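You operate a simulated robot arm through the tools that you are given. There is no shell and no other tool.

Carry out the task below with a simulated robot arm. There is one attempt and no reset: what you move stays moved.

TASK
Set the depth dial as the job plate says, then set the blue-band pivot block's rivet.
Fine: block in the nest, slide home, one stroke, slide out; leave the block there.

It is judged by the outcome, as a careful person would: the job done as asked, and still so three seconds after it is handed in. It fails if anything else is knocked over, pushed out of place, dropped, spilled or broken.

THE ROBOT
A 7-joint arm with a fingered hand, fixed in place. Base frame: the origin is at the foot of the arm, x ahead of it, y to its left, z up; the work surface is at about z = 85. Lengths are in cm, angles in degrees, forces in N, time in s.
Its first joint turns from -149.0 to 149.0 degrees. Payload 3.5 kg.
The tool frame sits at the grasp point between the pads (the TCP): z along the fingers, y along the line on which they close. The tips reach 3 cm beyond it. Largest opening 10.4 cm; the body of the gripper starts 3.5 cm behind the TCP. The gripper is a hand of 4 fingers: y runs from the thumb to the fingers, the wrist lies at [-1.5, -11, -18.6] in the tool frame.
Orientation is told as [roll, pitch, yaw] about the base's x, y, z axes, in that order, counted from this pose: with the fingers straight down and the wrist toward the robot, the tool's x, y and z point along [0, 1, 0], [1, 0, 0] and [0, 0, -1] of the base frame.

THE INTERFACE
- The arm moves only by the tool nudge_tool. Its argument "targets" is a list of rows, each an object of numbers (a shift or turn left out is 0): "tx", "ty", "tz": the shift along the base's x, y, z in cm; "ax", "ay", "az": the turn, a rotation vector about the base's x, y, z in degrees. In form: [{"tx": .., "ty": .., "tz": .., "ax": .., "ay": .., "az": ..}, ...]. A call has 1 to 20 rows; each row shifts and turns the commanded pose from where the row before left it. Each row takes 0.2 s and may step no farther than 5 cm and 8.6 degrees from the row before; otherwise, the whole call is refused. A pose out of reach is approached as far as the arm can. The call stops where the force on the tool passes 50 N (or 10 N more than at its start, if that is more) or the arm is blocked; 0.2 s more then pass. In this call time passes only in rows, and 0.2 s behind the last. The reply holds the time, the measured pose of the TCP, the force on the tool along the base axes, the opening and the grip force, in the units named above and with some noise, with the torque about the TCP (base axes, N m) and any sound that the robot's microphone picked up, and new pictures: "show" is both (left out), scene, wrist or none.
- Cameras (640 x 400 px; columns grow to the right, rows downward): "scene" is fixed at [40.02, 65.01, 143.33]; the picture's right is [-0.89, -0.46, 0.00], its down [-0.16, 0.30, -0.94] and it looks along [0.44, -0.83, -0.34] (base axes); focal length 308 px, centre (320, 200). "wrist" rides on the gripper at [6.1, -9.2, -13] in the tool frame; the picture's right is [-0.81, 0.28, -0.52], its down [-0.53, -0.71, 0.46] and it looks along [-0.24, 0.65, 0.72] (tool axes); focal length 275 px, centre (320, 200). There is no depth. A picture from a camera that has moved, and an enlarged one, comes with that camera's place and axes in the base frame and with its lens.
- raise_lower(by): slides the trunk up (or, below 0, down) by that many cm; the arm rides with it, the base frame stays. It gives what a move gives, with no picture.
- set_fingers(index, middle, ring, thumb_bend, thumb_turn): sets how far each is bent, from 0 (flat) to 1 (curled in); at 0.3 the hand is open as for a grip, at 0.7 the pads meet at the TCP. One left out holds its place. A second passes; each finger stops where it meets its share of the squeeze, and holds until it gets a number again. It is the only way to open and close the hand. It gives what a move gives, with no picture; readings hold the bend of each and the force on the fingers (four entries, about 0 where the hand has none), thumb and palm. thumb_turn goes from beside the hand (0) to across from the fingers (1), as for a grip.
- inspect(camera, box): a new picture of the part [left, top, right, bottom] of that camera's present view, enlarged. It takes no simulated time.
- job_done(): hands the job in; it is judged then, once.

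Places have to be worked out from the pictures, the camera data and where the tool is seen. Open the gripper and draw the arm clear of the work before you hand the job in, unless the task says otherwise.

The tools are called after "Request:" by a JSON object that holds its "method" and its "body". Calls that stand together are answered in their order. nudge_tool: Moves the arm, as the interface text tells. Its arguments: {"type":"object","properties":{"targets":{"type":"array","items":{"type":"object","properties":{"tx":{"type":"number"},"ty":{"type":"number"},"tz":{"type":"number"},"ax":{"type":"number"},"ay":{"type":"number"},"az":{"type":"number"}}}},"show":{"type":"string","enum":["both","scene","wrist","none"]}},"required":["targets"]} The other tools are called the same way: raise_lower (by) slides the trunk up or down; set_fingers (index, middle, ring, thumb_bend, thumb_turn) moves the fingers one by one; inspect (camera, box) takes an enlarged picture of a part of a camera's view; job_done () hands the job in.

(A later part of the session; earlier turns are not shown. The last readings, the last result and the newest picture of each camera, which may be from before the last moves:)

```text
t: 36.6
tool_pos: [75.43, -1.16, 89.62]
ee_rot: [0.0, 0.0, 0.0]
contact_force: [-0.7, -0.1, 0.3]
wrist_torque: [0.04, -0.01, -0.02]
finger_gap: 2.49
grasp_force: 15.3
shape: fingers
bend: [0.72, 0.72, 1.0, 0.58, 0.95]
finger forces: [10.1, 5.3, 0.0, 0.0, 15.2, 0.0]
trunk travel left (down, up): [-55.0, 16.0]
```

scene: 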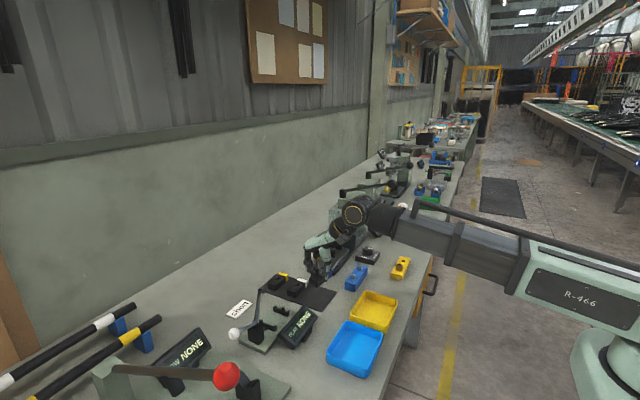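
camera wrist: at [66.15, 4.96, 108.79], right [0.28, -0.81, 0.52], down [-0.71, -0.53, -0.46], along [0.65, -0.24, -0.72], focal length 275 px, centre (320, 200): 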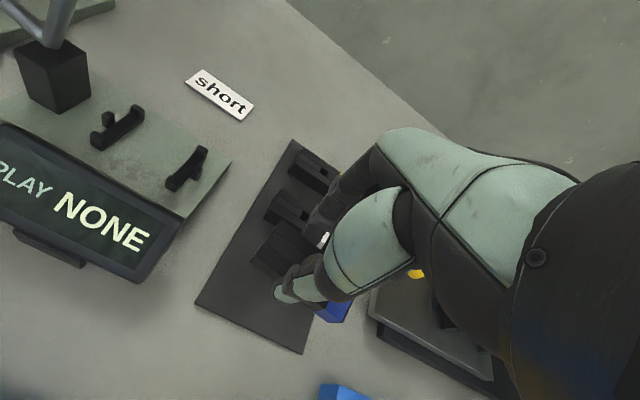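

The block is back at mat height with negligible contact force. Now I'll open the fingers gently and re-centre over the block.

Request:
{"method": "set_fingers", "body": {"index": 0.6, "middle": 0.6, "thumb_bend": 0.52}}

Request:
{"method": "set_fingers", "body": {"index": 0.53, "middle": 0.53, "thumb_bend": 0.46}}

Request:
{"method": "inspect", "body": {"camera": "scene", "box": [295, 265, 345, 305]}}

Request:
{"method": "inspect", "body": {"camera": "wrist", "box": [230, 190, 350, 310]}}

```text
t: 37.6
tool_pos: [75.25, -1.27, 89.74]
ee_rot: [0.1, 0.0, 0.0]
contact_force: [-0.7, -0.1, -0.6]
wrist_torque: [-0.03, -0.01, 0.0]
finger_gap: 3.59
grasp_force: 0.1
shape: fingers
bend: [0.6, 0.6, 1.0, 0.52, 0.97]
finger forces: [0.0, 0.0, 0.0, 0.1, 0.1, 0.1]
trunk travel left (down, up): [-55.0, 16.0]
```

```text
t: 38.6
tool_pos: [75.24, -1.21, 89.61]
ee_rot: [-0.1, 0.0, 0.0]
contact_force: [0.1, 0.7, -0.8]
wrist_torque: [0.01, -0.03, -0.01]
finger_gap: 5.26
grasp_force: 0.0
shape: fingers
bend: [0.53, 0.53, 1.0, 0.46, 0.97]
finger forces: [0.1, 0.1, 0.1, 0.1, 0.0, 0.0]
trunk travel left (down, up): [-55.0, 16.0]
```

```text
10.00 times, centred on (320, 285) of scene
camera zoom: at [40.02, 65.01, 143.33], right [-0.89, -0.46, 0.0], down [-0.16, 0.3, -0.94], along [0.44, -0.83, -0.34], focal length 3085 px, centre (320, -650)
```

zoom: 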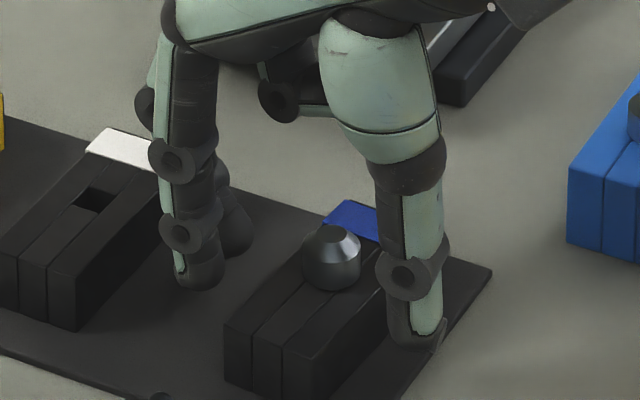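

```text
3.33 times, centred on (290, 250) of wrist
camera zoom: at [66.06, 4.93, 102.61], right [0.28, -0.81, 0.52], down [-0.71, -0.53, -0.46], along [0.65, -0.24, -0.72], focal length 918 px, centre (420, 33)
```

zoom: 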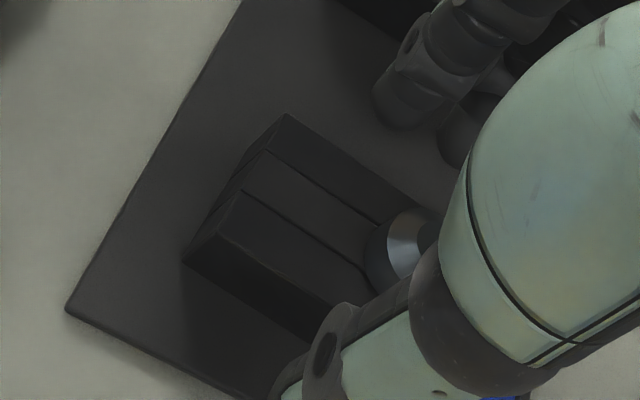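

The block sits flat again, rivet upright, at about (74.4,-1.1) with only about -3° yaw. I'll shift the hand 0.8 cm toward -x, then close fingers to a fixed 0.6 and squeeze with the thumb only.

Request:
{"method": "nudge_tool", "body": {"targets": [{"tx": -0.4, "ty": 0.2}, {"tx": -0.4}], "show": "none"}}

Request:
{"method": "set_fingers", "body": {"index": 0.61, "middle": 0.61, "thumb_bend": 0.57}}

Request:
{"method": "set_fingers", "body": {"thumb_bend": 0.66}}

Request:
{"method": "inspect", "body": {"camera": "scene", "box": [295, 265, 345, 305]}}

Request:
{"method": "inspect", "body": {"camera": "wrist", "box": [230, 190, 350, 310]}}

```text
t: 39.2
tool_pos: [74.53, -1.06, 89.67]
ee_rot: [0.0, 0.0, -0.1]
contact_force: [-0.3, -0.7, -0.4]
wrist_torque: [0.02, 0.01, 0.0]
finger_gap: 5.29
grasp_force: 0.0
shape: fingers
bend: [0.53, 0.53, 1.0, 0.46, 0.97]
finger forces: [0.0, 0.0, 0.1, 0.1, 0.0, 0.0]
trunk travel left (down, up): [-55.0, 16.0]
```

```text
t: 40.2
tool_pos: [74.46, -1.08, 89.59]
ee_rot: [0.0, 0.1, 0.0]
contact_force: [0.3, -0.4, -0.9]
wrist_torque: [0.03, 0.0, 0.01]
finger_gap: 3.13
grasp_force: 0.4
shape: fingers
bend: [0.6, 0.61, 1.0, 0.56, 0.97]
finger forces: [0.3, 0.2, 0.1, 0.0, 0.0, 0.1]
trunk travel left (down, up): [-55.0, 16.0]
```

```text
t: 41.2
tool_pos: [74.57, -1.05, 89.68]
ee_rot: [0.0, 0.0, 0.0]
contact_force: [-0.7, -0.6, 0.8]
wrist_torque: [0.01, 0.0, -0.03]
finger_gap: 2.7
grasp_force: 3.4
shape: fingers
bend: [0.59, 0.6, 1.0, 0.62, 0.97]
finger forces: [2.0, 1.1, 0.0, 0.0, 3.7, 0.0]
trunk travel left (down, up): [-55.0, 16.0]
```

```text
10.00 times, centred on (320, 285) of scene
camera zoom: at [40.02, 65.01, 143.33], right [-0.89, -0.46, 0.0], down [-0.16, 0.3, -0.94], along [0.44, -0.83, -0.34], focal length 3085 px, centre (320, -650)
```

zoom: 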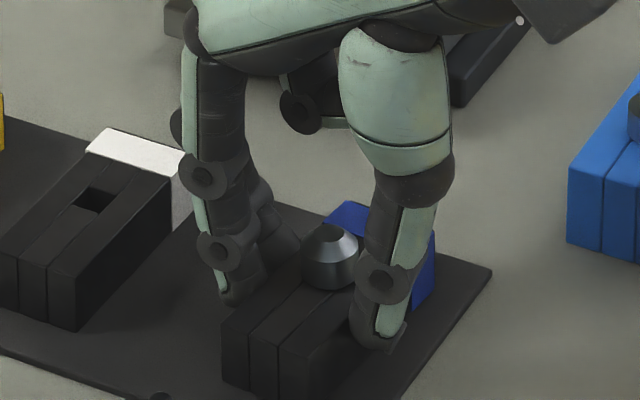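

```text
3.33 times, centred on (290, 250) of wrist
camera zoom: at [65.23, 5.1, 102.58], right [0.28, -0.81, 0.52], down [-0.71, -0.53, -0.46], along [0.65, -0.24, -0.72], focal length 918 px, centre (420, 33)
```

zoom: 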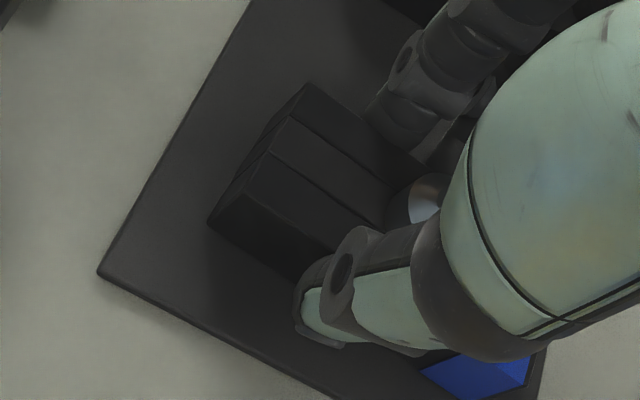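

The block now looks flat and square with a light grip. I'll raise the squeeze on both sides in balance so it doesn't shift.

Request:
{"method": "set_fingers", "body": {"index": 0.65, "middle": 0.65, "thumb_bend": 0.72}}

Request:
{"method": "inspect", "body": {"camera": "scene", "box": [295, 265, 345, 305]}}

```text
t: 42.2
tool_pos: [74.42, -1.11, 89.57]
ee_rot: [-0.1, 0.0, 0.0]
contact_force: [0.9, 0.0, 0.1]
wrist_torque: [-0.04, 0.0, 0.03]
finger_gap: 2.57
grasp_force: 9.0
shape: fingers
bend: [0.59, 0.62, 1.0, 0.63, 0.97]
finger forces: [5.0, 3.6, 0.1, 0.0, 8.7, 0.0]
trunk travel left (down, up): [-55.0, 16.0]
```

```text
10.00 times, centred on (320, 285) of scene
camera zoom: at [40.02, 65.01, 143.33], right [-0.89, -0.46, 0.0], down [-0.16, 0.3, -0.94], along [0.44, -0.83, -0.34], focal length 3085 px, centre (320, -650)
```

zoom: 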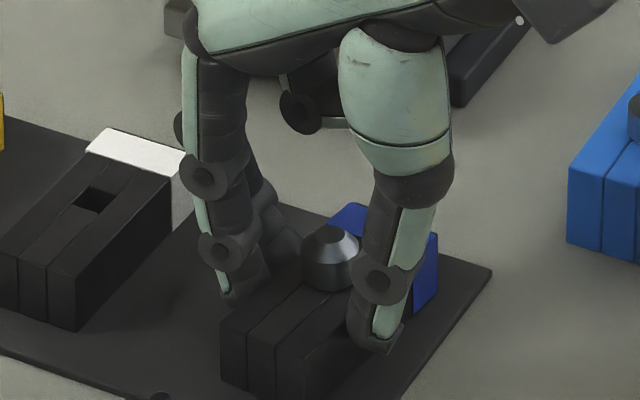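

Grip is 9 N and the block stayed put. Lifting slowly.

Request:
{"method": "nudge_tool", "body": {"targets": [{"tz": 0.7}, {"tz": 1}, {"tz": 1.5}, {"tz": 1.5}, {"tz": 2}, {"tz": 2}], "show": "both"}}

Request:
{"method": "inspect", "body": {"camera": "scene", "box": [300, 245, 345, 285]}}

Request:
{"method": "inspect", "body": {"camera": "wrist", "box": [230, 190, 350, 330]}}

```text
t: 43.6
tool_pos: [74.46, -1.1, 98.25]
ee_rot: [-0.1, 0.0, 0.0]
contact_force: [-0.6, 0.2, -1.0]
wrist_torque: [0.02, -0.02, 0.02]
finger_gap: 2.56
grasp_force: 8.5
shape: fingers
bend: [0.59, 0.62, 1.0, 0.64, 0.96]
finger forces: [5.2, 3.1, 0.1, 0.0, 8.4, 0.1]
trunk travel left (down, up): [-55.0, 16.0]
camera wrist: at [65.15, 5.04, 111.21], right [0.28, -0.81, 0.52], down [-0.71, -0.53, -0.46], along [0.64, -0.24, -0.72], focal length 275 px, centre (320, 200)
```

scene: 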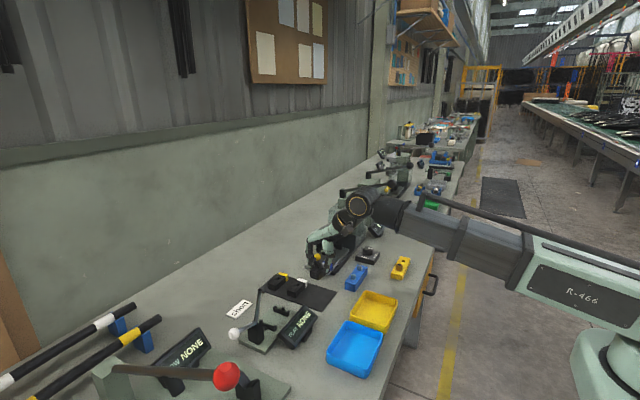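
wrist: 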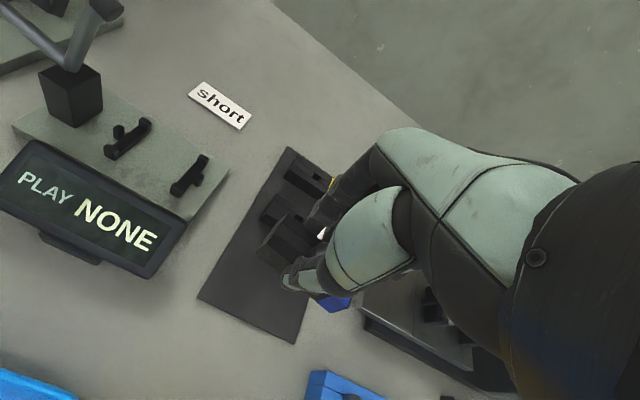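

```text
10.00 times, centred on (322, 265) of scene
camera zoom: at [40.02, 65.01, 143.33], right [-0.89, -0.46, 0.0], down [-0.16, 0.3, -0.94], along [0.44, -0.83, -0.34], focal length 3085 px, centre (295, -450)
```

zoom: 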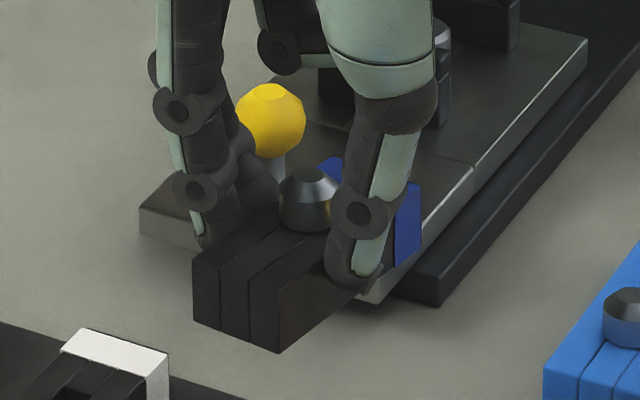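

```text
2.86 times, centred on (290, 260) of wrist
camera zoom: at [65.15, 5.04, 111.21], right [0.28, -0.81, 0.52], down [-0.71, -0.53, -0.46], along [0.64, -0.24, -0.72], focal length 786 px, centre (406, 29)
```

zoom: 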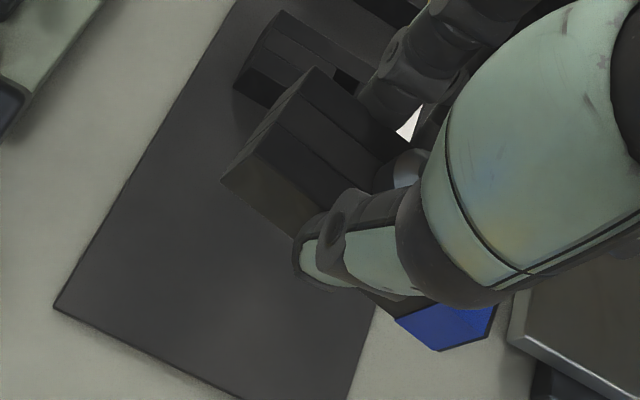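

The block is level and nearly square in the hand. From several views, the anvil top is at about (81.5,-24.0,89.1) with cradle posts at x = 79.4 and 83.4, y = -21.05 and -26.7. I'll carry the block over at safe height past the yellow knob.

Request:
{"method": "nudge_tool", "body": {"targets": [{"tz": 2}, {"tz": 2.5, "tx": 1, "ty": -2}, {"tx": 1.5, "ty": -4}, {"tx": 1.5, "ty": -4}, {"tx": 1.5, "ty": -4}, {"tx": 1.4, "ty": -4}, {"ty": -3}, {"ty": -1.6}], "show": "both"}}

Request:
{"method": "inspect", "body": {"camera": "wrist", "box": [150, 180, 410, 380]}}

Request:
{"method": "inspect", "body": {"camera": "scene", "box": [310, 200, 380, 270]}}

```text
t: 45.4
tool_pos: [81.25, -23.61, 102.88]
ee_rot: [0.0, -0.1, 0.1]
contact_force: [0.2, -0.2, -1.4]
wrist_torque: [0.02, 0.01, -0.03]
finger_gap: 2.59
grasp_force: 7.7
shape: fingers
bend: [0.59, 0.62, 1.0, 0.64, 0.96]
finger forces: [5.3, 3.0, 0.0, 0.0, 8.2, 0.1]
trunk travel left (down, up): [-55.0, 16.0]
camera wrist: at [72.06, -17.49, 115.82], right [0.28, -0.81, 0.52], down [-0.71, -0.53, -0.46], along [0.65, -0.24, -0.72], focal length 275 px, centre (320, 200)
```

scene: 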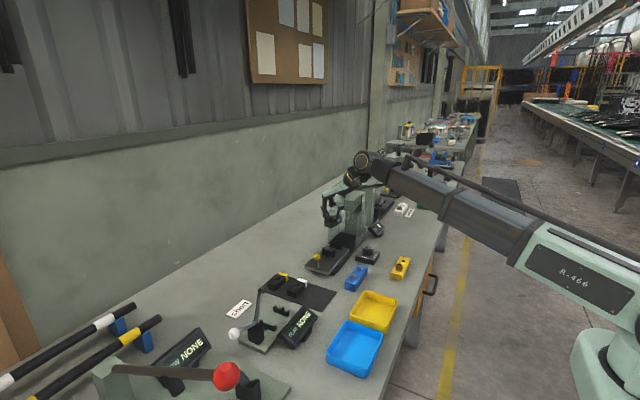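
wrist: 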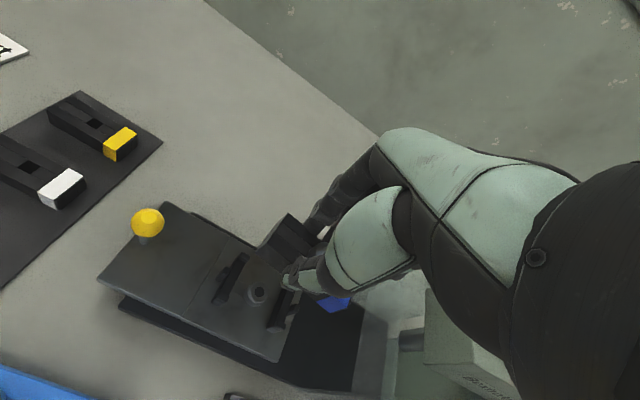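

```text
2.00 times, centred on (280, 280) of wrist
camera zoom: at [72.06, -17.49, 115.82], right [0.28, -0.81, 0.52], down [-0.71, -0.53, -0.46], along [0.65, -0.24, -0.72], focal length 551 px, centre (400, 40)
```

zoom: 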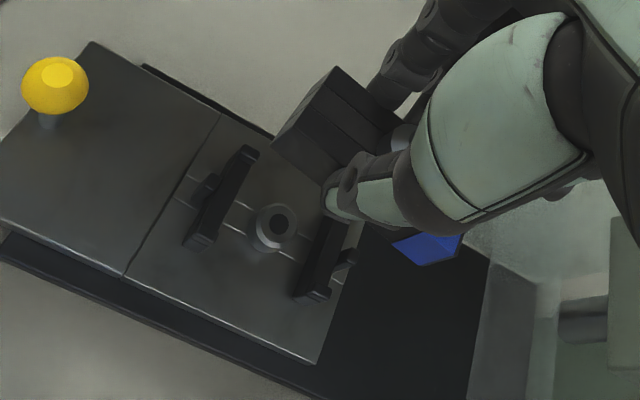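

```text
5.71 times, centred on (345, 235) of scene
camera zoom: at [40.02, 65.01, 143.33], right [-0.89, -0.46, 0.0], down [-0.16, 0.3, -0.94], along [0.44, -0.83, -0.34], focal length 1763 px, centre (177, 0)
```

zoom: 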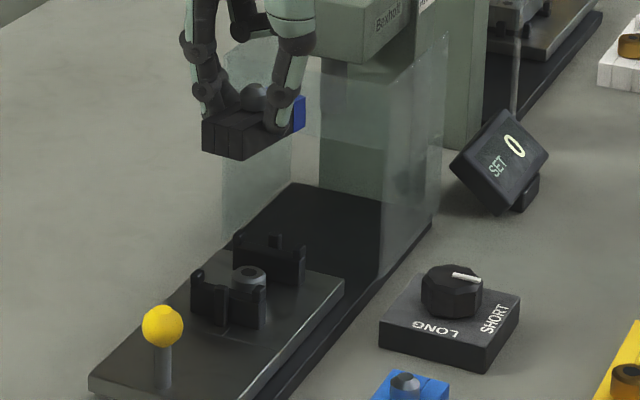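

The block hangs above the nest and the anvil re-measures at (81.55,-23.8). I'll zoom to locate the block corners against the nest.

Request:
{"method": "inspect", "body": {"camera": "wrist", "box": [210, 200, 330, 340]}}

Request:
{"method": "inspect", "body": {"camera": "scene", "box": [325, 205, 375, 265]}}

```text
2.86 times, centred on (270, 270) of wrist
camera zoom: at [72.06, -17.49, 115.82], right [0.28, -0.81, 0.52], down [-0.71, -0.53, -0.46], along [0.65, -0.24, -0.72], focal length 786 px, centre (463, 0)
```

zoom: 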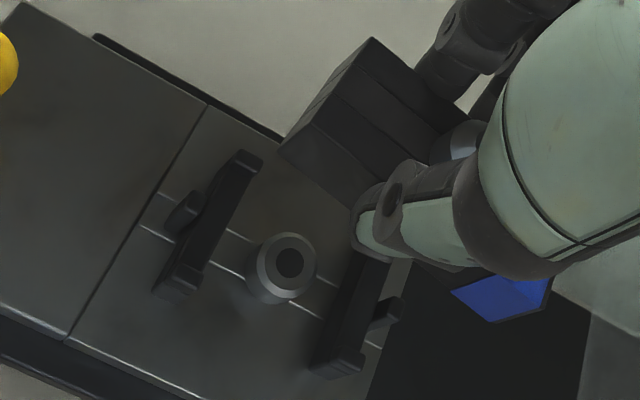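

```text
6.67 times, centred on (350, 235) of scene
camera zoom: at [40.02, 65.01, 143.33], right [-0.89, -0.46, 0.0], down [-0.16, 0.3, -0.94], along [0.44, -0.83, -0.34], focal length 2057 px, centre (120, -33)
```

zoom: 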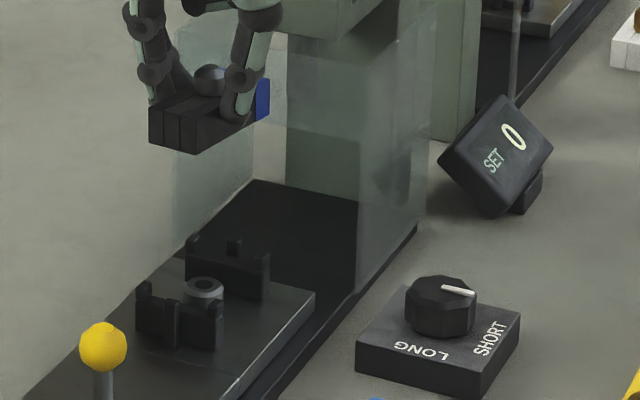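

Zooming further on the block itself.

Request:
{"method": "inspect", "body": {"camera": "wrist", "box": [262, 205, 332, 280]}}

```text
5.33 times, centred on (297, 242) of wrist
camera zoom: at [72.06, -17.49, 115.82], right [0.28, -0.81, 0.52], down [-0.71, -0.53, -0.46], along [0.65, -0.24, -0.72], focal length 1468 px, centre (443, -27)
```

zoom: 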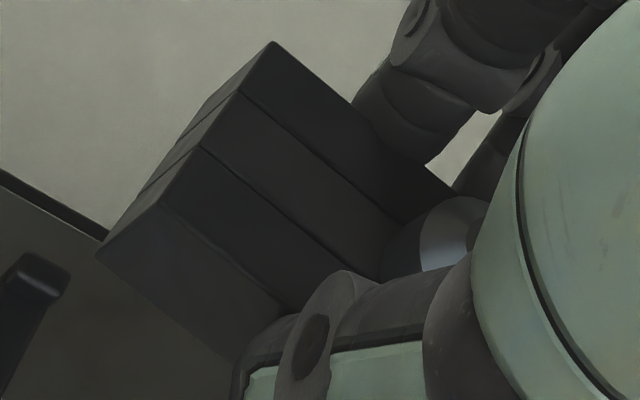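

The block is yawed about -8.7° in the base frame, measured from its grooves, and its centre is about (81.37,-23.64), almost at the TCP. I'll rotate the hand +8.6°, nudge over the anvil, and lower partway to re-measure.

Request:
{"method": "nudge_tool", "body": {"targets": [{"az": 4.3}, {"az": 4.3, "tx": 0.15, "ty": -0.15}, {"tz": -2}, {"tz": -2}, {"tz": -1.5}], "show": "wrist"}}

Request:
{"method": "inspect", "body": {"camera": "wrist", "box": [200, 190, 360, 330]}}

Request:
{"method": "inspect", "body": {"camera": "scene", "box": [320, 205, 370, 265]}}

```text
t: 46.6
tool_pos: [81.52, -23.64, 97.33]
ee_rot: [0.0, -0.1, 8.6]
contact_force: [-0.2, -0.5, -0.2]
wrist_torque: [0.0, 0.01, 0.05]
finger_gap: 2.58
grasp_force: 8.3
shape: fingers
bend: [0.59, 0.62, 1.0, 0.64, 0.96]
finger forces: [5.3, 3.0, 0.0, 0.0, 8.2, 0.1]
trunk travel left (down, up): [-55.0, 16.0]
camera wrist: at [71.44, -18.99, 110.3], right [0.39, -0.76, 0.52], down [-0.62, -0.63, -0.46], along [0.67, -0.14, -0.72], focal length 275 px, centre (320, 200)
```

wrist: 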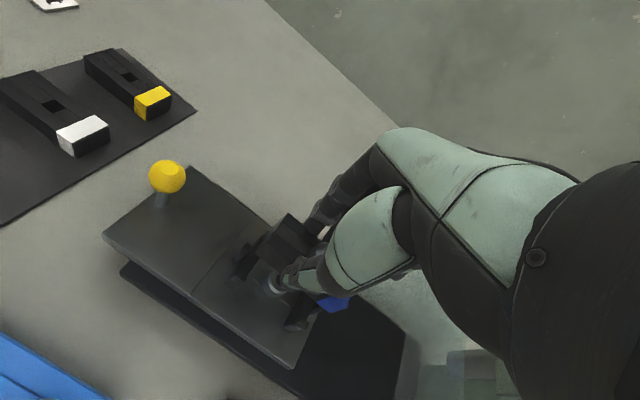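

```text
2.86 times, centred on (280, 260) of wrist
camera zoom: at [71.44, -18.99, 110.3], right [0.39, -0.76, 0.52], down [-0.62, -0.63, -0.46], along [0.67, -0.14, -0.72], focal length 786 px, centre (434, 29)
```

zoom: 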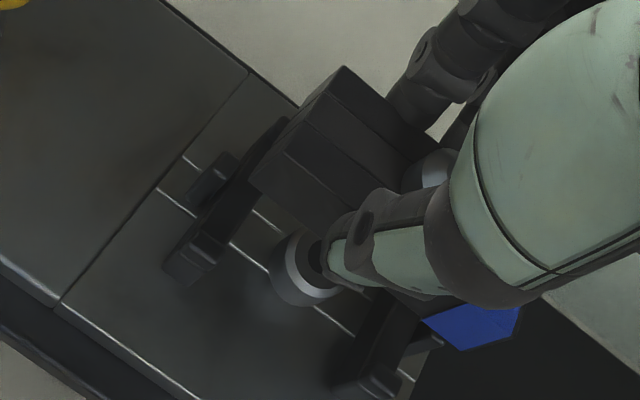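

```text
6.67 times, centred on (345, 235) of scene
camera zoom: at [40.02, 65.01, 143.33], right [-0.89, -0.46, 0.0], down [-0.16, 0.3, -0.94], along [0.44, -0.83, -0.34], focal length 2057 px, centre (153, -33)
```

zoom: 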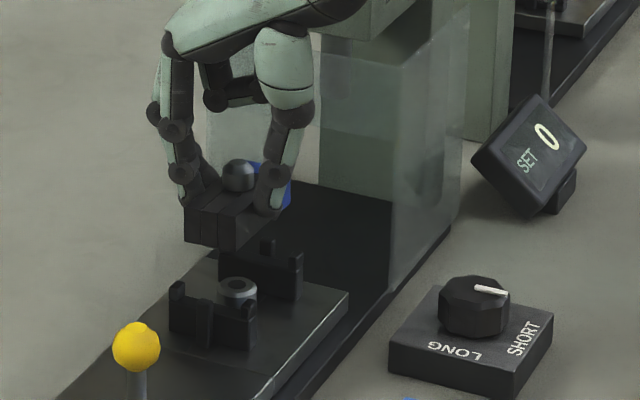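

Measuring the block yaw and position again at this height.

Request:
{"method": "inspect", "body": {"camera": "wrist", "box": [255, 205, 335, 285]}}

Request:
{"method": "inspect", "body": {"camera": "wrist", "box": [225, 230, 345, 340]}}

Request:
{"method": "inspect", "body": {"camera": "scene", "box": [328, 222, 368, 262]}}

```text
5.00 times, centred on (295, 245) of wrist
camera zoom: at [71.44, -18.99, 110.3], right [0.39, -0.76, 0.52], down [-0.62, -0.63, -0.46], along [0.67, -0.14, -0.72], focal length 1376 px, centre (445, -25)
```

zoom: 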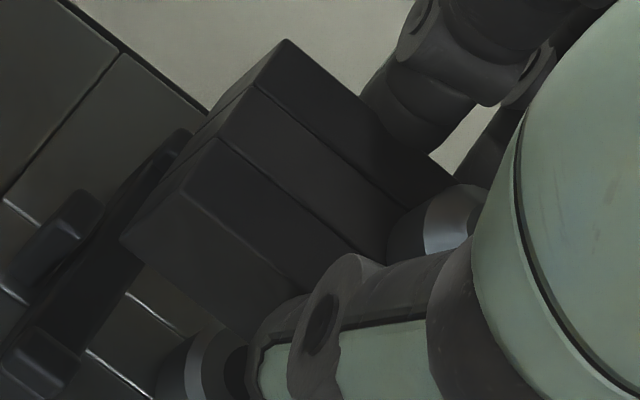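

```text
3.64 times, centred on (285, 285) of wrist
camera zoom: at [71.44, -18.99, 110.3], right [0.39, -0.76, 0.52], down [-0.62, -0.63, -0.46], along [0.67, -0.14, -0.72], focal length 1001 px, centre (447, -109)
```

zoom: 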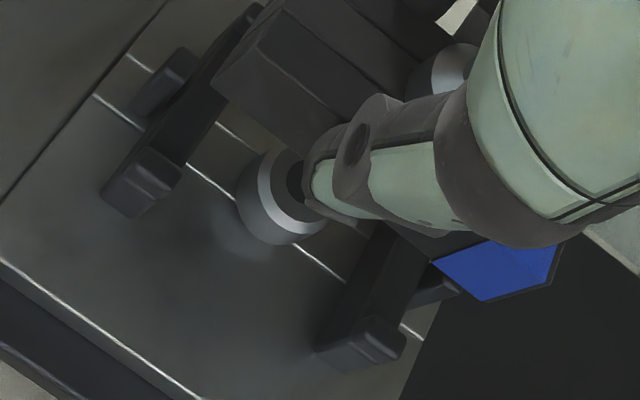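

```text
10.00 times, centred on (348, 242) of scene
camera zoom: at [40.02, 65.01, 143.33], right [-0.89, -0.46, 0.0], down [-0.16, 0.3, -0.94], along [0.44, -0.83, -0.34], focal length 3085 px, centre (40, -220)
```

zoom: 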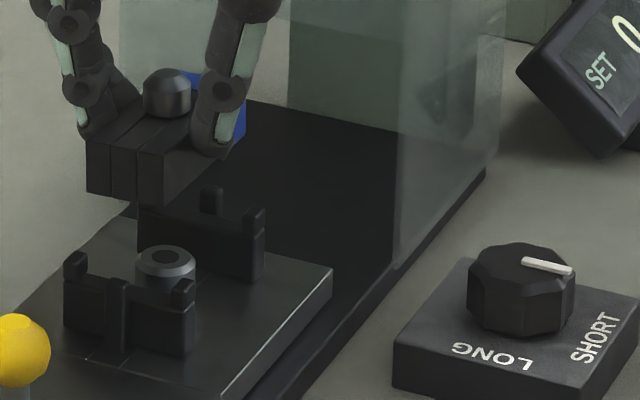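

The yaw is now within about 1°. I'll zoom on the blue end, the posts and stops to judge the final x/y alignment.

Request:
{"method": "inspect", "body": {"camera": "wrist", "box": [290, 270, 360, 330]}}

Request:
{"method": "inspect", "body": {"camera": "wrist", "box": [222, 228, 282, 292]}}

Request:
{"method": "inspect", "body": {"camera": "scene", "box": [328, 230, 358, 260]}}

```text
6.67 times, centred on (325, 300) of wrist
camera zoom: at [71.44, -18.99, 110.3], right [0.39, -0.76, 0.52], down [-0.62, -0.63, -0.46], along [0.67, -0.14, -0.72], focal length 1835 px, centre (287, -467)
```

zoom: 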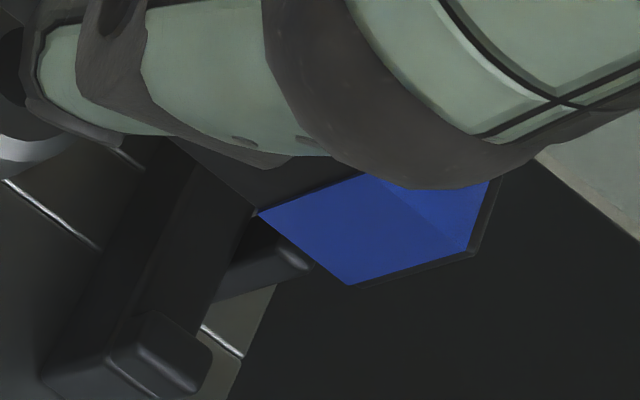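

```text
6.25 times, centred on (252, 260) of wrist
camera zoom: at [71.44, -18.99, 110.3], right [0.39, -0.76, 0.52], down [-0.62, -0.63, -0.46], along [0.67, -0.14, -0.72], focal length 1720 px, centre (745, -175)
```

zoom: 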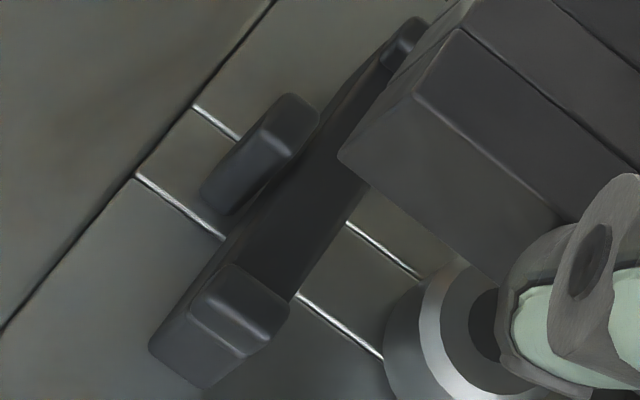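

```text
13.33 times, centred on (343, 245) of scene
camera zoom: at [40.02, 65.01, 143.33], right [-0.89, -0.46, 0.0], down [-0.16, 0.3, -0.94], along [0.44, -0.83, -0.34], focal length 4114 px, centre (13, -400)
```

zoom: 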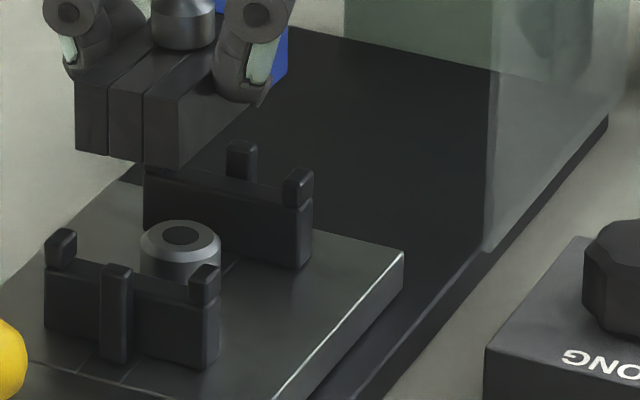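

From both cameras, the block (centre about 81.22,-23.89) needs about -0.25 cm in x and +0.1 cm in y to sit centrally between the posts. I'll apply that and lower until the block bottom is just above the post tops.

Request:
{"method": "nudge_tool", "body": {"targets": [{"tx": -0.25, "ty": 0.1}, {"tz": -1}, {"tz": -1}], "show": "none"}}

Request:
{"method": "inspect", "body": {"camera": "scene", "box": [328, 230, 358, 260]}}

Request:
{"method": "inspect", "body": {"camera": "wrist", "box": [232, 212, 302, 282]}}

Request:
{"method": "inspect", "body": {"camera": "wrist", "box": [290, 260, 360, 330]}}

```text
t: 47.4
tool_pos: [81.29, -23.58, 95.36]
ee_rot: [0.0, 0.0, 8.6]
contact_force: [0.6, -0.4, -0.5]
wrist_torque: [-0.01, 0.0, 0.0]
finger_gap: 2.56
grasp_force: 7.9
shape: fingers
bend: [0.59, 0.62, 1.0, 0.64, 0.96]
finger forces: [5.3, 3.0, 0.1, 0.1, 8.2, 0.1]
trunk travel left (down, up): [-55.0, 16.0]
```

```text
13.33 times, centred on (343, 245) of scene
camera zoom: at [40.02, 65.01, 143.33], right [-0.89, -0.46, 0.0], down [-0.16, 0.3, -0.94], along [0.44, -0.83, -0.34], focal length 4114 px, centre (13, -400)
```

zoom: 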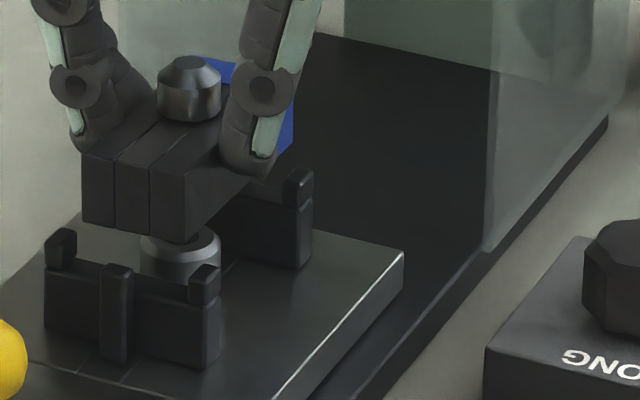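

```text
5.71 times, centred on (267, 247) of wrist
camera zoom: at [71.22, -18.97, 108.25], right [0.39, -0.76, 0.52], down [-0.62, -0.63, -0.46], along [0.67, -0.14, -0.72], focal length 1573 px, centre (623, -69)
```

zoom: 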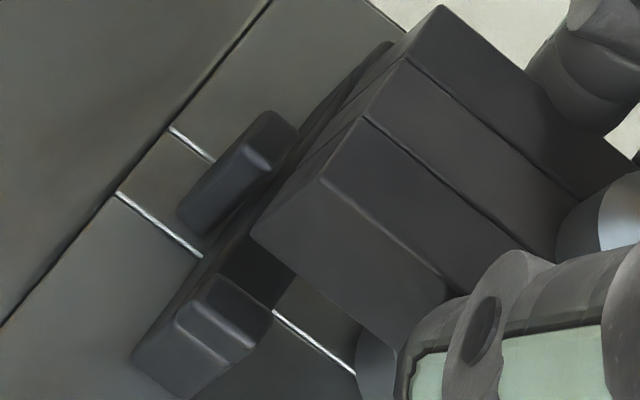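

```text
5.71 times, centred on (325, 295) of wrist
camera zoom: at [71.22, -18.97, 108.25], right [0.39, -0.76, 0.52], down [-0.62, -0.63, -0.46], along [0.67, -0.14, -0.72], focal length 1573 px, centre (291, -343)
```

zoom: 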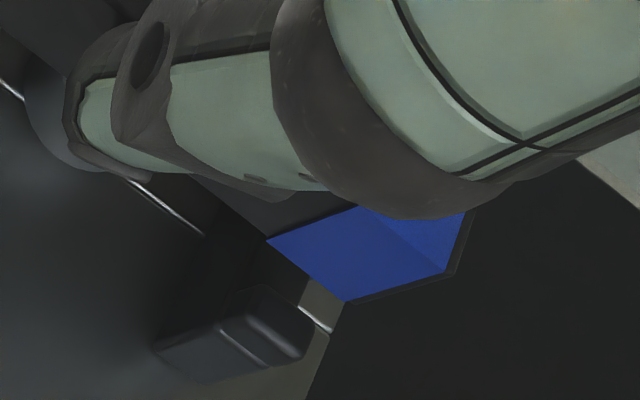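

The block front face now lies centrally between the posts (82–186 px against a slot of about 80–191 px). I'll lower in small steps watching the force.

Request:
{"method": "nudge_tool", "body": {"targets": [{"tz": -0.5}, {"tz": -0.4}, {"tz": -0.4}], "show": "none"}}

Request:
{"method": "inspect", "body": {"camera": "scene", "box": [328, 230, 358, 260]}}

Request:
{"method": "inspect", "body": {"camera": "wrist", "box": [232, 212, 302, 282]}}

```text
t: 48.2
tool_pos: [81.29, -23.58, 93.95]
ee_rot: [0.0, 0.0, 8.7]
contact_force: [0.4, 0.1, -1.7]
wrist_torque: [-0.02, 0.02, -0.04]
finger_gap: 2.56
grasp_force: 7.8
shape: fingers
bend: [0.59, 0.62, 1.0, 0.64, 0.96]
finger forces: [5.3, 3.0, 0.0, 0.0, 8.2, 0.0]
trunk travel left (down, up): [-55.0, 16.0]
```

```text
13.33 times, centred on (343, 245) of scene
camera zoom: at [40.02, 65.01, 143.33], right [-0.89, -0.46, 0.0], down [-0.16, 0.3, -0.94], along [0.44, -0.83, -0.34], focal length 4114 px, centre (13, -400)
```

zoom: 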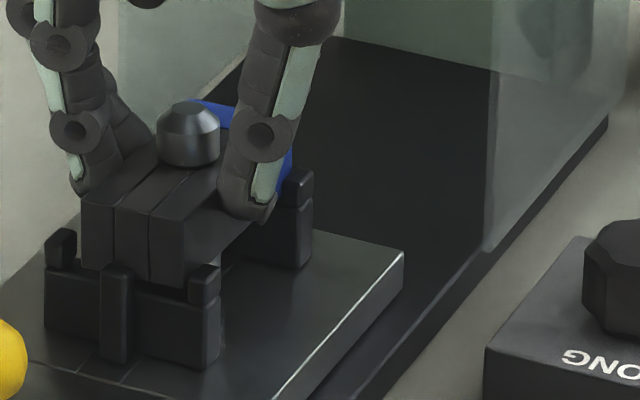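

```text
5.71 times, centred on (267, 247) of wrist
camera zoom: at [71.2, -18.91, 106.95], right [0.39, -0.76, 0.52], down [-0.62, -0.63, -0.46], along [0.67, -0.14, -0.72], focal length 1573 px, centre (623, -69)
```

zoom: 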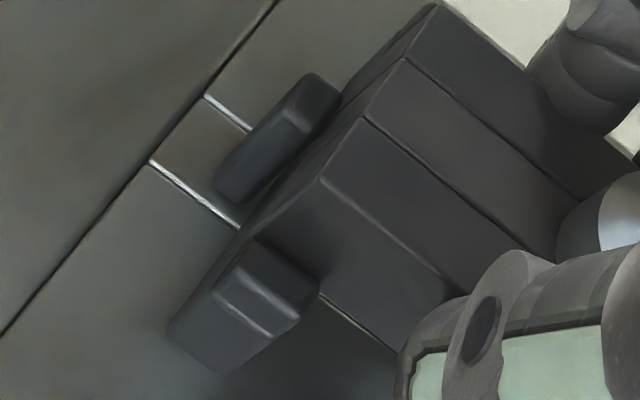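

It's entering the slot cleanly with no contact force. Continuing down in small steps until it seats.

Request:
{"method": "nudge_tool", "body": {"targets": [{"tz": -0.25}, {"tz": -0.25}], "show": "none"}}

Request:
{"method": "inspect", "body": {"camera": "scene", "box": [328, 230, 358, 260]}}

Request:
{"method": "inspect", "body": {"camera": "wrist", "box": [232, 212, 302, 282]}}

```text
t: 48.8
tool_pos: [81.29, -23.63, 93.63]
ee_rot: [0.0, -0.1, 8.5]
contact_force: [-0.6, 1.5, 5.3]
wrist_torque: [0.04, -0.09, 0.01]
finger_gap: 2.59
grasp_force: 9.0
shape: fingers
bend: [0.59, 0.62, 1.0, 0.64, 0.96]
finger forces: [5.0, 3.6, 0.0, 0.1, 9.5, 0.0]
trunk travel left (down, up): [-55.0, 16.0]
```

```text
13.33 times, centred on (343, 245) of scene
camera zoom: at [40.02, 65.01, 143.33], right [-0.89, -0.46, 0.0], down [-0.16, 0.3, -0.94], along [0.44, -0.83, -0.34], focal length 4114 px, centre (13, -400)
```

zoom: 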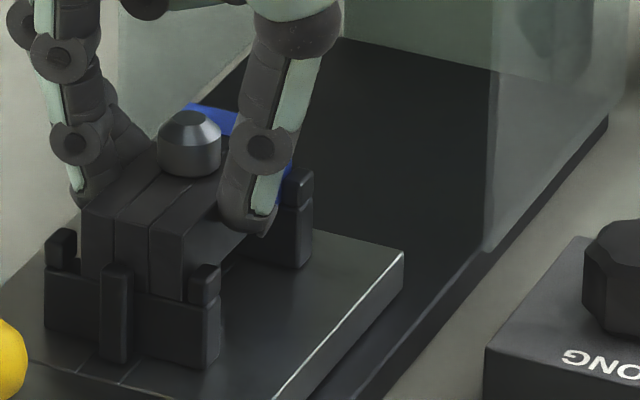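

```text
5.71 times, centred on (267, 247) of wrist
camera zoom: at [71.19, -18.94, 106.57], right [0.39, -0.76, 0.52], down [-0.62, -0.63, -0.46], along [0.68, -0.14, -0.72], focal length 1573 px, centre (623, -69)
```

zoom: 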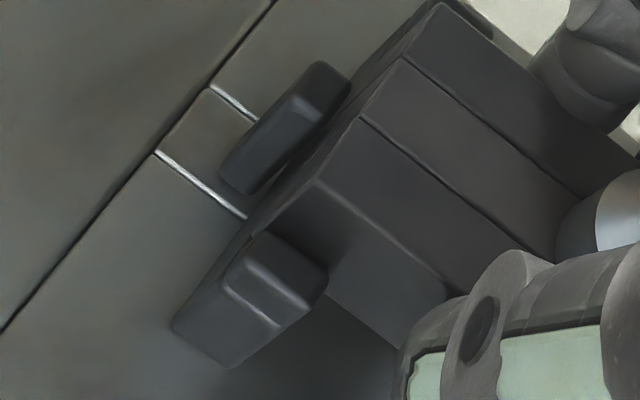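

The block has touched down (5 N) and looks seated between the posts. I'll open thumb and fingers together in gentle steps.

Request:
{"method": "set_fingers", "body": {"index": 0.57, "middle": 0.57, "thumb_bend": 0.57}}

Request:
{"method": "set_fingers", "body": {"index": 0.5, "middle": 0.5, "thumb_bend": 0.5}}

Request:
{"method": "inspect", "body": {"camera": "scene", "box": [328, 230, 358, 260]}}

Request:
{"method": "inspect", "body": {"camera": "wrist", "box": [232, 212, 332, 312]}}

```text
t: 49.8
tool_pos: [81.35, -23.64, 93.54]
ee_rot: [0.0, -0.1, 8.6]
contact_force: [-0.6, 0.1, -0.1]
wrist_torque: [0.0, -0.01, -0.01]
finger_gap: 3.59
grasp_force: 0.2
shape: fingers
bend: [0.56, 0.56, 1.0, 0.56, 0.97]
finger forces: [0.0, 0.1, 0.1, 0.0, 0.0, 0.0]
trunk travel left (down, up): [-55.0, 16.0]
```

```text
t: 50.8
tool_pos: [81.3, -23.69, 93.61]
ee_rot: [0.1, -0.1, 8.6]
contact_force: [0.3, -0.7, -0.1]
wrist_torque: [0.0, -0.02, -0.01]
finger_gap: 5.16
grasp_force: 0.2
shape: fingers
bend: [0.5, 0.5, 1.0, 0.5, 0.97]
finger forces: [0.0, 0.0, 0.0, 0.0, 0.0, 0.1]
trunk travel left (down, up): [-55.0, 16.0]
```

```text
13.33 times, centred on (343, 245) of scene
camera zoom: at [40.02, 65.01, 143.33], right [-0.89, -0.46, 0.0], down [-0.16, 0.3, -0.94], along [0.44, -0.83, -0.34], focal length 4114 px, centre (13, -400)
```

zoom: 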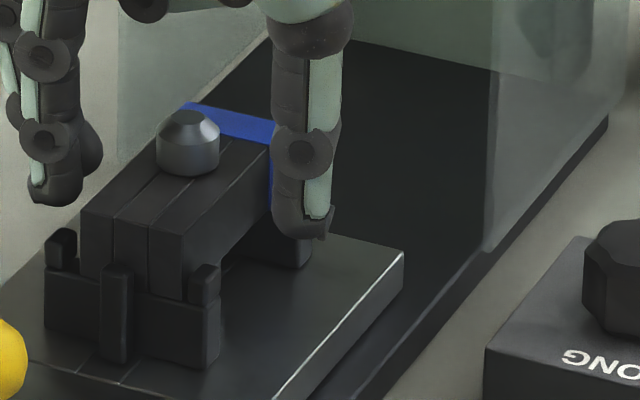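

```text
4.00 times, centred on (282, 262) of wrist
camera zoom: at [71.23, -18.97, 106.49], right [0.39, -0.76, 0.52], down [-0.62, -0.63, -0.46], along [0.67, -0.14, -0.72], focal length 1101 px, centre (472, -48)
```

zoom: 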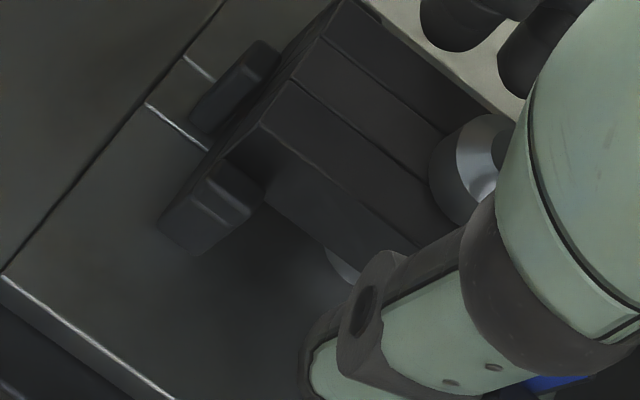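

The block is seated in the nest with the rivet standing. I'll lift straight up and look at it from above.

Request:
{"method": "nudge_tool", "body": {"targets": [{"tz": 1}, {"tz": 2}, {"tz": 3}, {"tz": 4}, {"tz": 3, "ty": 2}, {"ty": 4, "tz": 2, "tx": -1}], "show": "both"}}

Request:
{"method": "inspect", "body": {"camera": "wrist", "box": [130, 220, 370, 400]}}

Request:
{"method": "inspect", "body": {"camera": "scene", "box": [300, 200, 400, 280]}}

```text
t: 52.2
tool_pos: [80.33, -17.57, 108.64]
ee_rot: [-0.1, 0.0, 8.5]
contact_force: [0.0, -0.2, -0.6]
wrist_torque: [0.01, 0.0, 0.02]
finger_gap: 5.14
grasp_force: 0.1
shape: fingers
bend: [0.5, 0.5, 1.0, 0.5, 0.97]
finger forces: [0.0, 0.1, 0.0, 0.1, 0.1, 0.0]
trunk travel left (down, up): [-55.0, 16.0]
camera wrist: at [70.24, -12.86, 121.59], right [0.39, -0.76, 0.52], down [-0.63, -0.63, -0.46], along [0.67, -0.14, -0.72], focal length 275 px, centre (320, 200)
```

scene: 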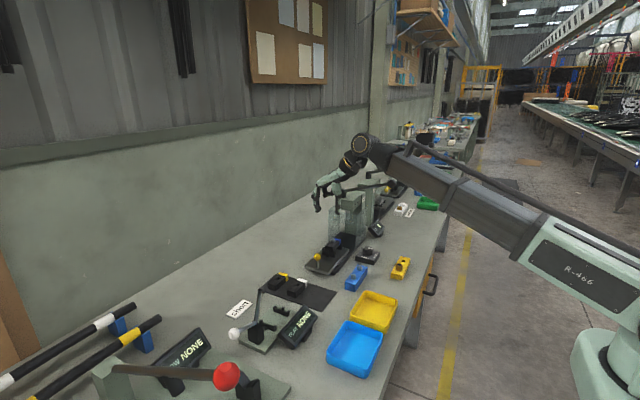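
wrist: 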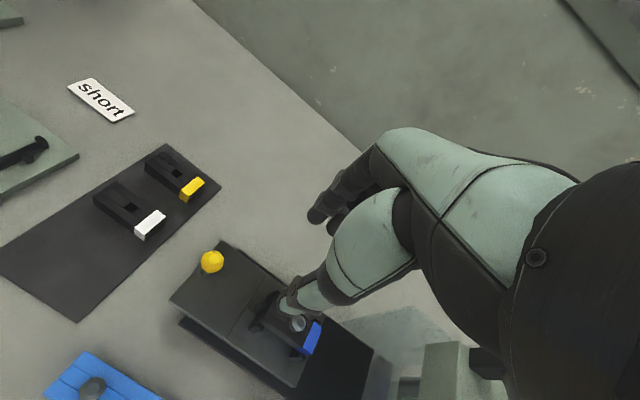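

```text
2.22 times, centred on (250, 310) of wrist
camera zoom: at [70.24, -12.86, 121.59], right [0.39, -0.76, 0.52], down [-0.63, -0.63, -0.46], along [0.67, -0.14, -0.72], focal length 612 px, centre (476, -44)
```

zoom: 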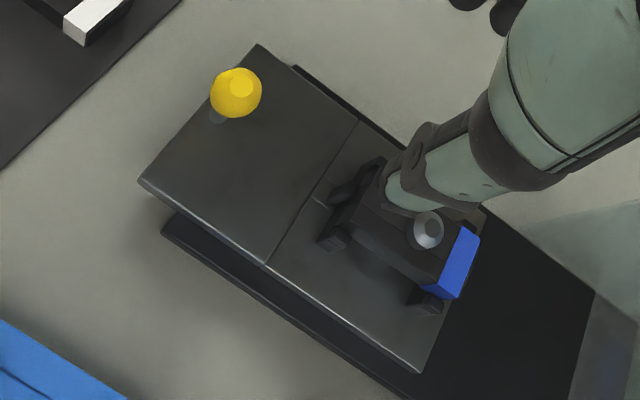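

```text
5.00 times, centred on (350, 240) of scene
camera zoom: at [40.02, 65.01, 143.33], right [-0.89, -0.46, 0.0], down [-0.16, 0.3, -0.94], along [0.44, -0.83, -0.34], focal length 1543 px, centre (170, 0)
```

zoom: 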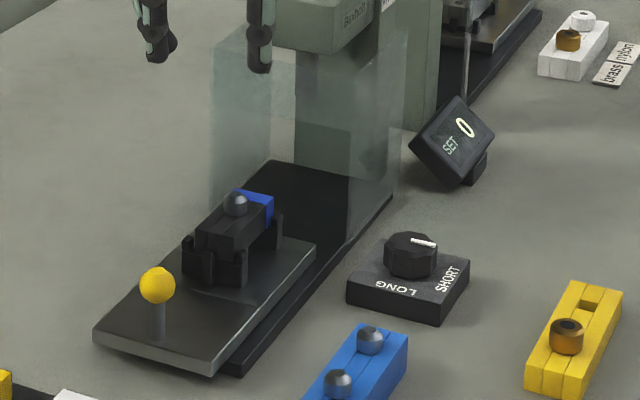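

The block sits well in the nest. The yellow slide knob triangulates to (81.6,-12.35,90.9), about 2.4 cm across. I'll turn the hand to about -90° yaw, with the fingers on the -y side and the thumb on the +y side, so I can push and pull the knob along y.

Request:
{"method": "nudge_tool", "body": {"targets": [{"az": -8.3, "ty": 1, "tz": 0.5}, {"az": -8.3, "ty": 1}, {"az": -8.3, "ty": 1}, {"az": -8.3, "ty": 1}, {"az": -8.3, "ty": 0.6}, {"az": -8.3, "tx": 0.3}, {"az": -8.3, "tx": 0.3}, {"az": -8.3, "tx": 0.3}, {"az": -8.3, "tx": 0.3}, {"az": -8.3}, {"az": -8.3}, {"az": -7.3}], "show": "both"}}

Request:
{"method": "set_fingers", "body": {"index": 0.45, "middle": 0.45, "ring": 0.45, "thumb_bend": 0.43}}

```text
t: 54.8
tool_pos: [81.49, -12.99, 109.14]
ee_rot: [0.1, -0.1, -90.1]
contact_force: [0.2, -1.8, -0.2]
wrist_torque: [0.0, 0.01, -0.02]
finger_gap: 5.14
grasp_force: 0.1
shape: fingers
bend: [0.5, 0.5, 1.0, 0.5, 0.97]
finger forces: [0.0, 0.0, 0.0, 0.0, 0.0, 0.0]
trunk travel left (down, up): [-55.0, 16.0]
camera wrist: at [87.5, -3.75, 122.0], right [-0.81, -0.27, 0.52], down [-0.53, 0.71, -0.46], along [-0.24, -0.65, -0.72], focal length 275 px, centre (320, 200)
```

scene: 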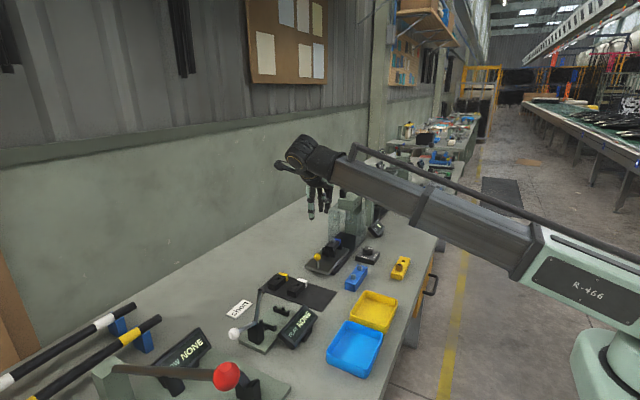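
wrist: 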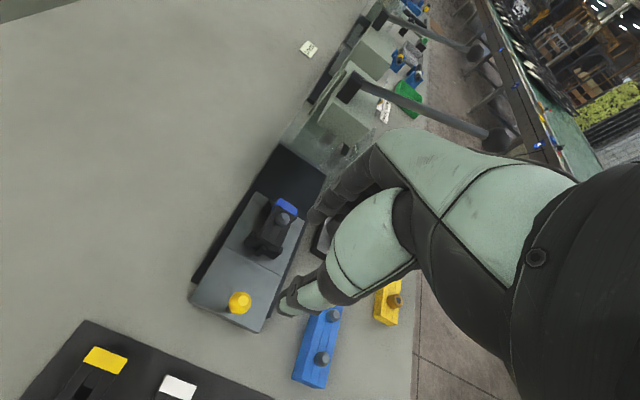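

```text
t: 55.8
tool_pos: [81.43, -12.96, 109.08]
ee_rot: [0.0, 0.0, -90.0]
contact_force: [0.5, 0.0, -0.3]
wrist_torque: [0.04, -0.02, 0.0]
finger_gap: 6.69
grasp_force: 0.1
shape: fingers
bend: [0.45, 0.45, 0.45, 0.43, 0.97]
finger forces: [0.0, 0.0, 0.0, 0.0, 0.0, 0.1]
trunk travel left (down, up): [-55.0, 16.0]
```

The knob re-measures at about (81.6,-12.6). Descending over it in steps.

Request:
{"method": "nudge_tool", "body": {"targets": [{"tz": -4, "ty": 0.3}, {"tz": -4}, {"tz": -4}], "show": "wrist"}}

Request:
{"method": "inspect", "body": {"camera": "wrist", "box": [200, 180, 380, 340]}}

Request:
{"method": "inspect", "body": {"camera": "scene", "box": [280, 200, 380, 290]}}

```text
t: 56.6
tool_pos: [81.2, -12.51, 96.89]
ee_rot: [0.1, 0.0, -90.1]
contact_force: [0.6, 0.0, -0.6]
wrist_torque: [0.03, -0.02, 0.04]
finger_gap: 6.72
grasp_force: 0.0
shape: fingers
bend: [0.45, 0.45, 0.45, 0.43, 0.97]
finger forces: [0.1, 0.0, 0.0, 0.1, 0.0, 0.0]
trunk travel left (down, up): [-55.0, 16.0]
camera wrist: at [87.28, -3.4, 109.82], right [-0.81, -0.28, 0.52], down [-0.53, 0.71, -0.46], along [-0.24, -0.64, -0.72], focal length 275 px, centre (320, 200)
```

wrist: 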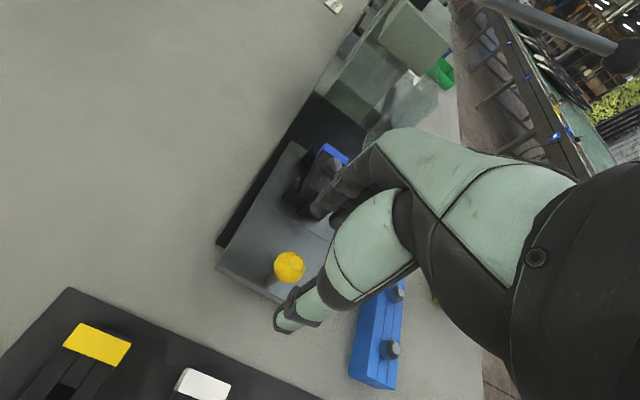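

```text
2.50 times, centred on (290, 260) of wrist
camera zoom: at [87.28, -3.4, 109.82], right [-0.81, -0.28, 0.52], down [-0.53, 0.71, -0.46], along [-0.24, -0.64, -0.72], focal length 688 px, centre (395, 50)
```

zoom: 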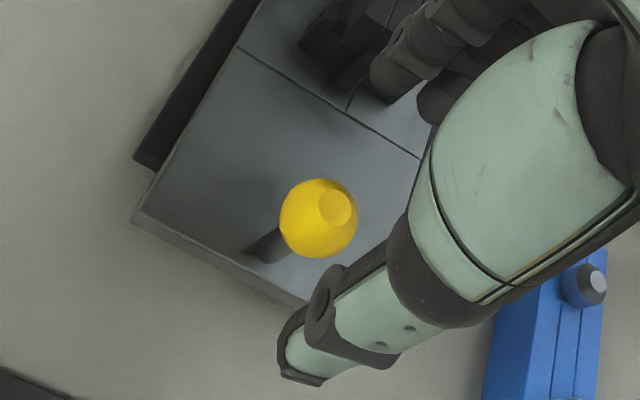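

```text
4.44 times, centred on (330, 245) of scene
camera zoom: at [40.02, 65.01, 143.33], right [-0.89, -0.46, 0.0], down [-0.16, 0.3, -0.94], along [0.44, -0.83, -0.34], focal length 1371 px, centre (276, 0)
```

zoom: 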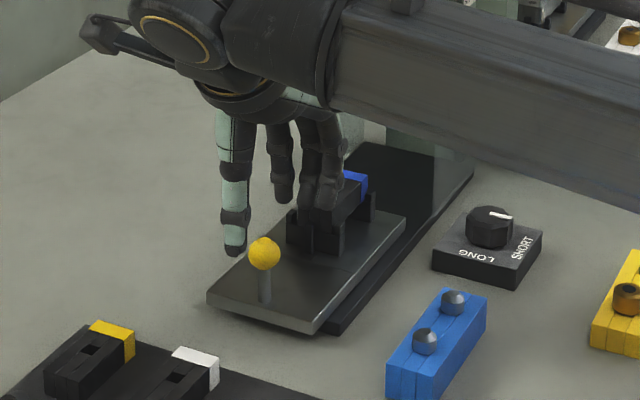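

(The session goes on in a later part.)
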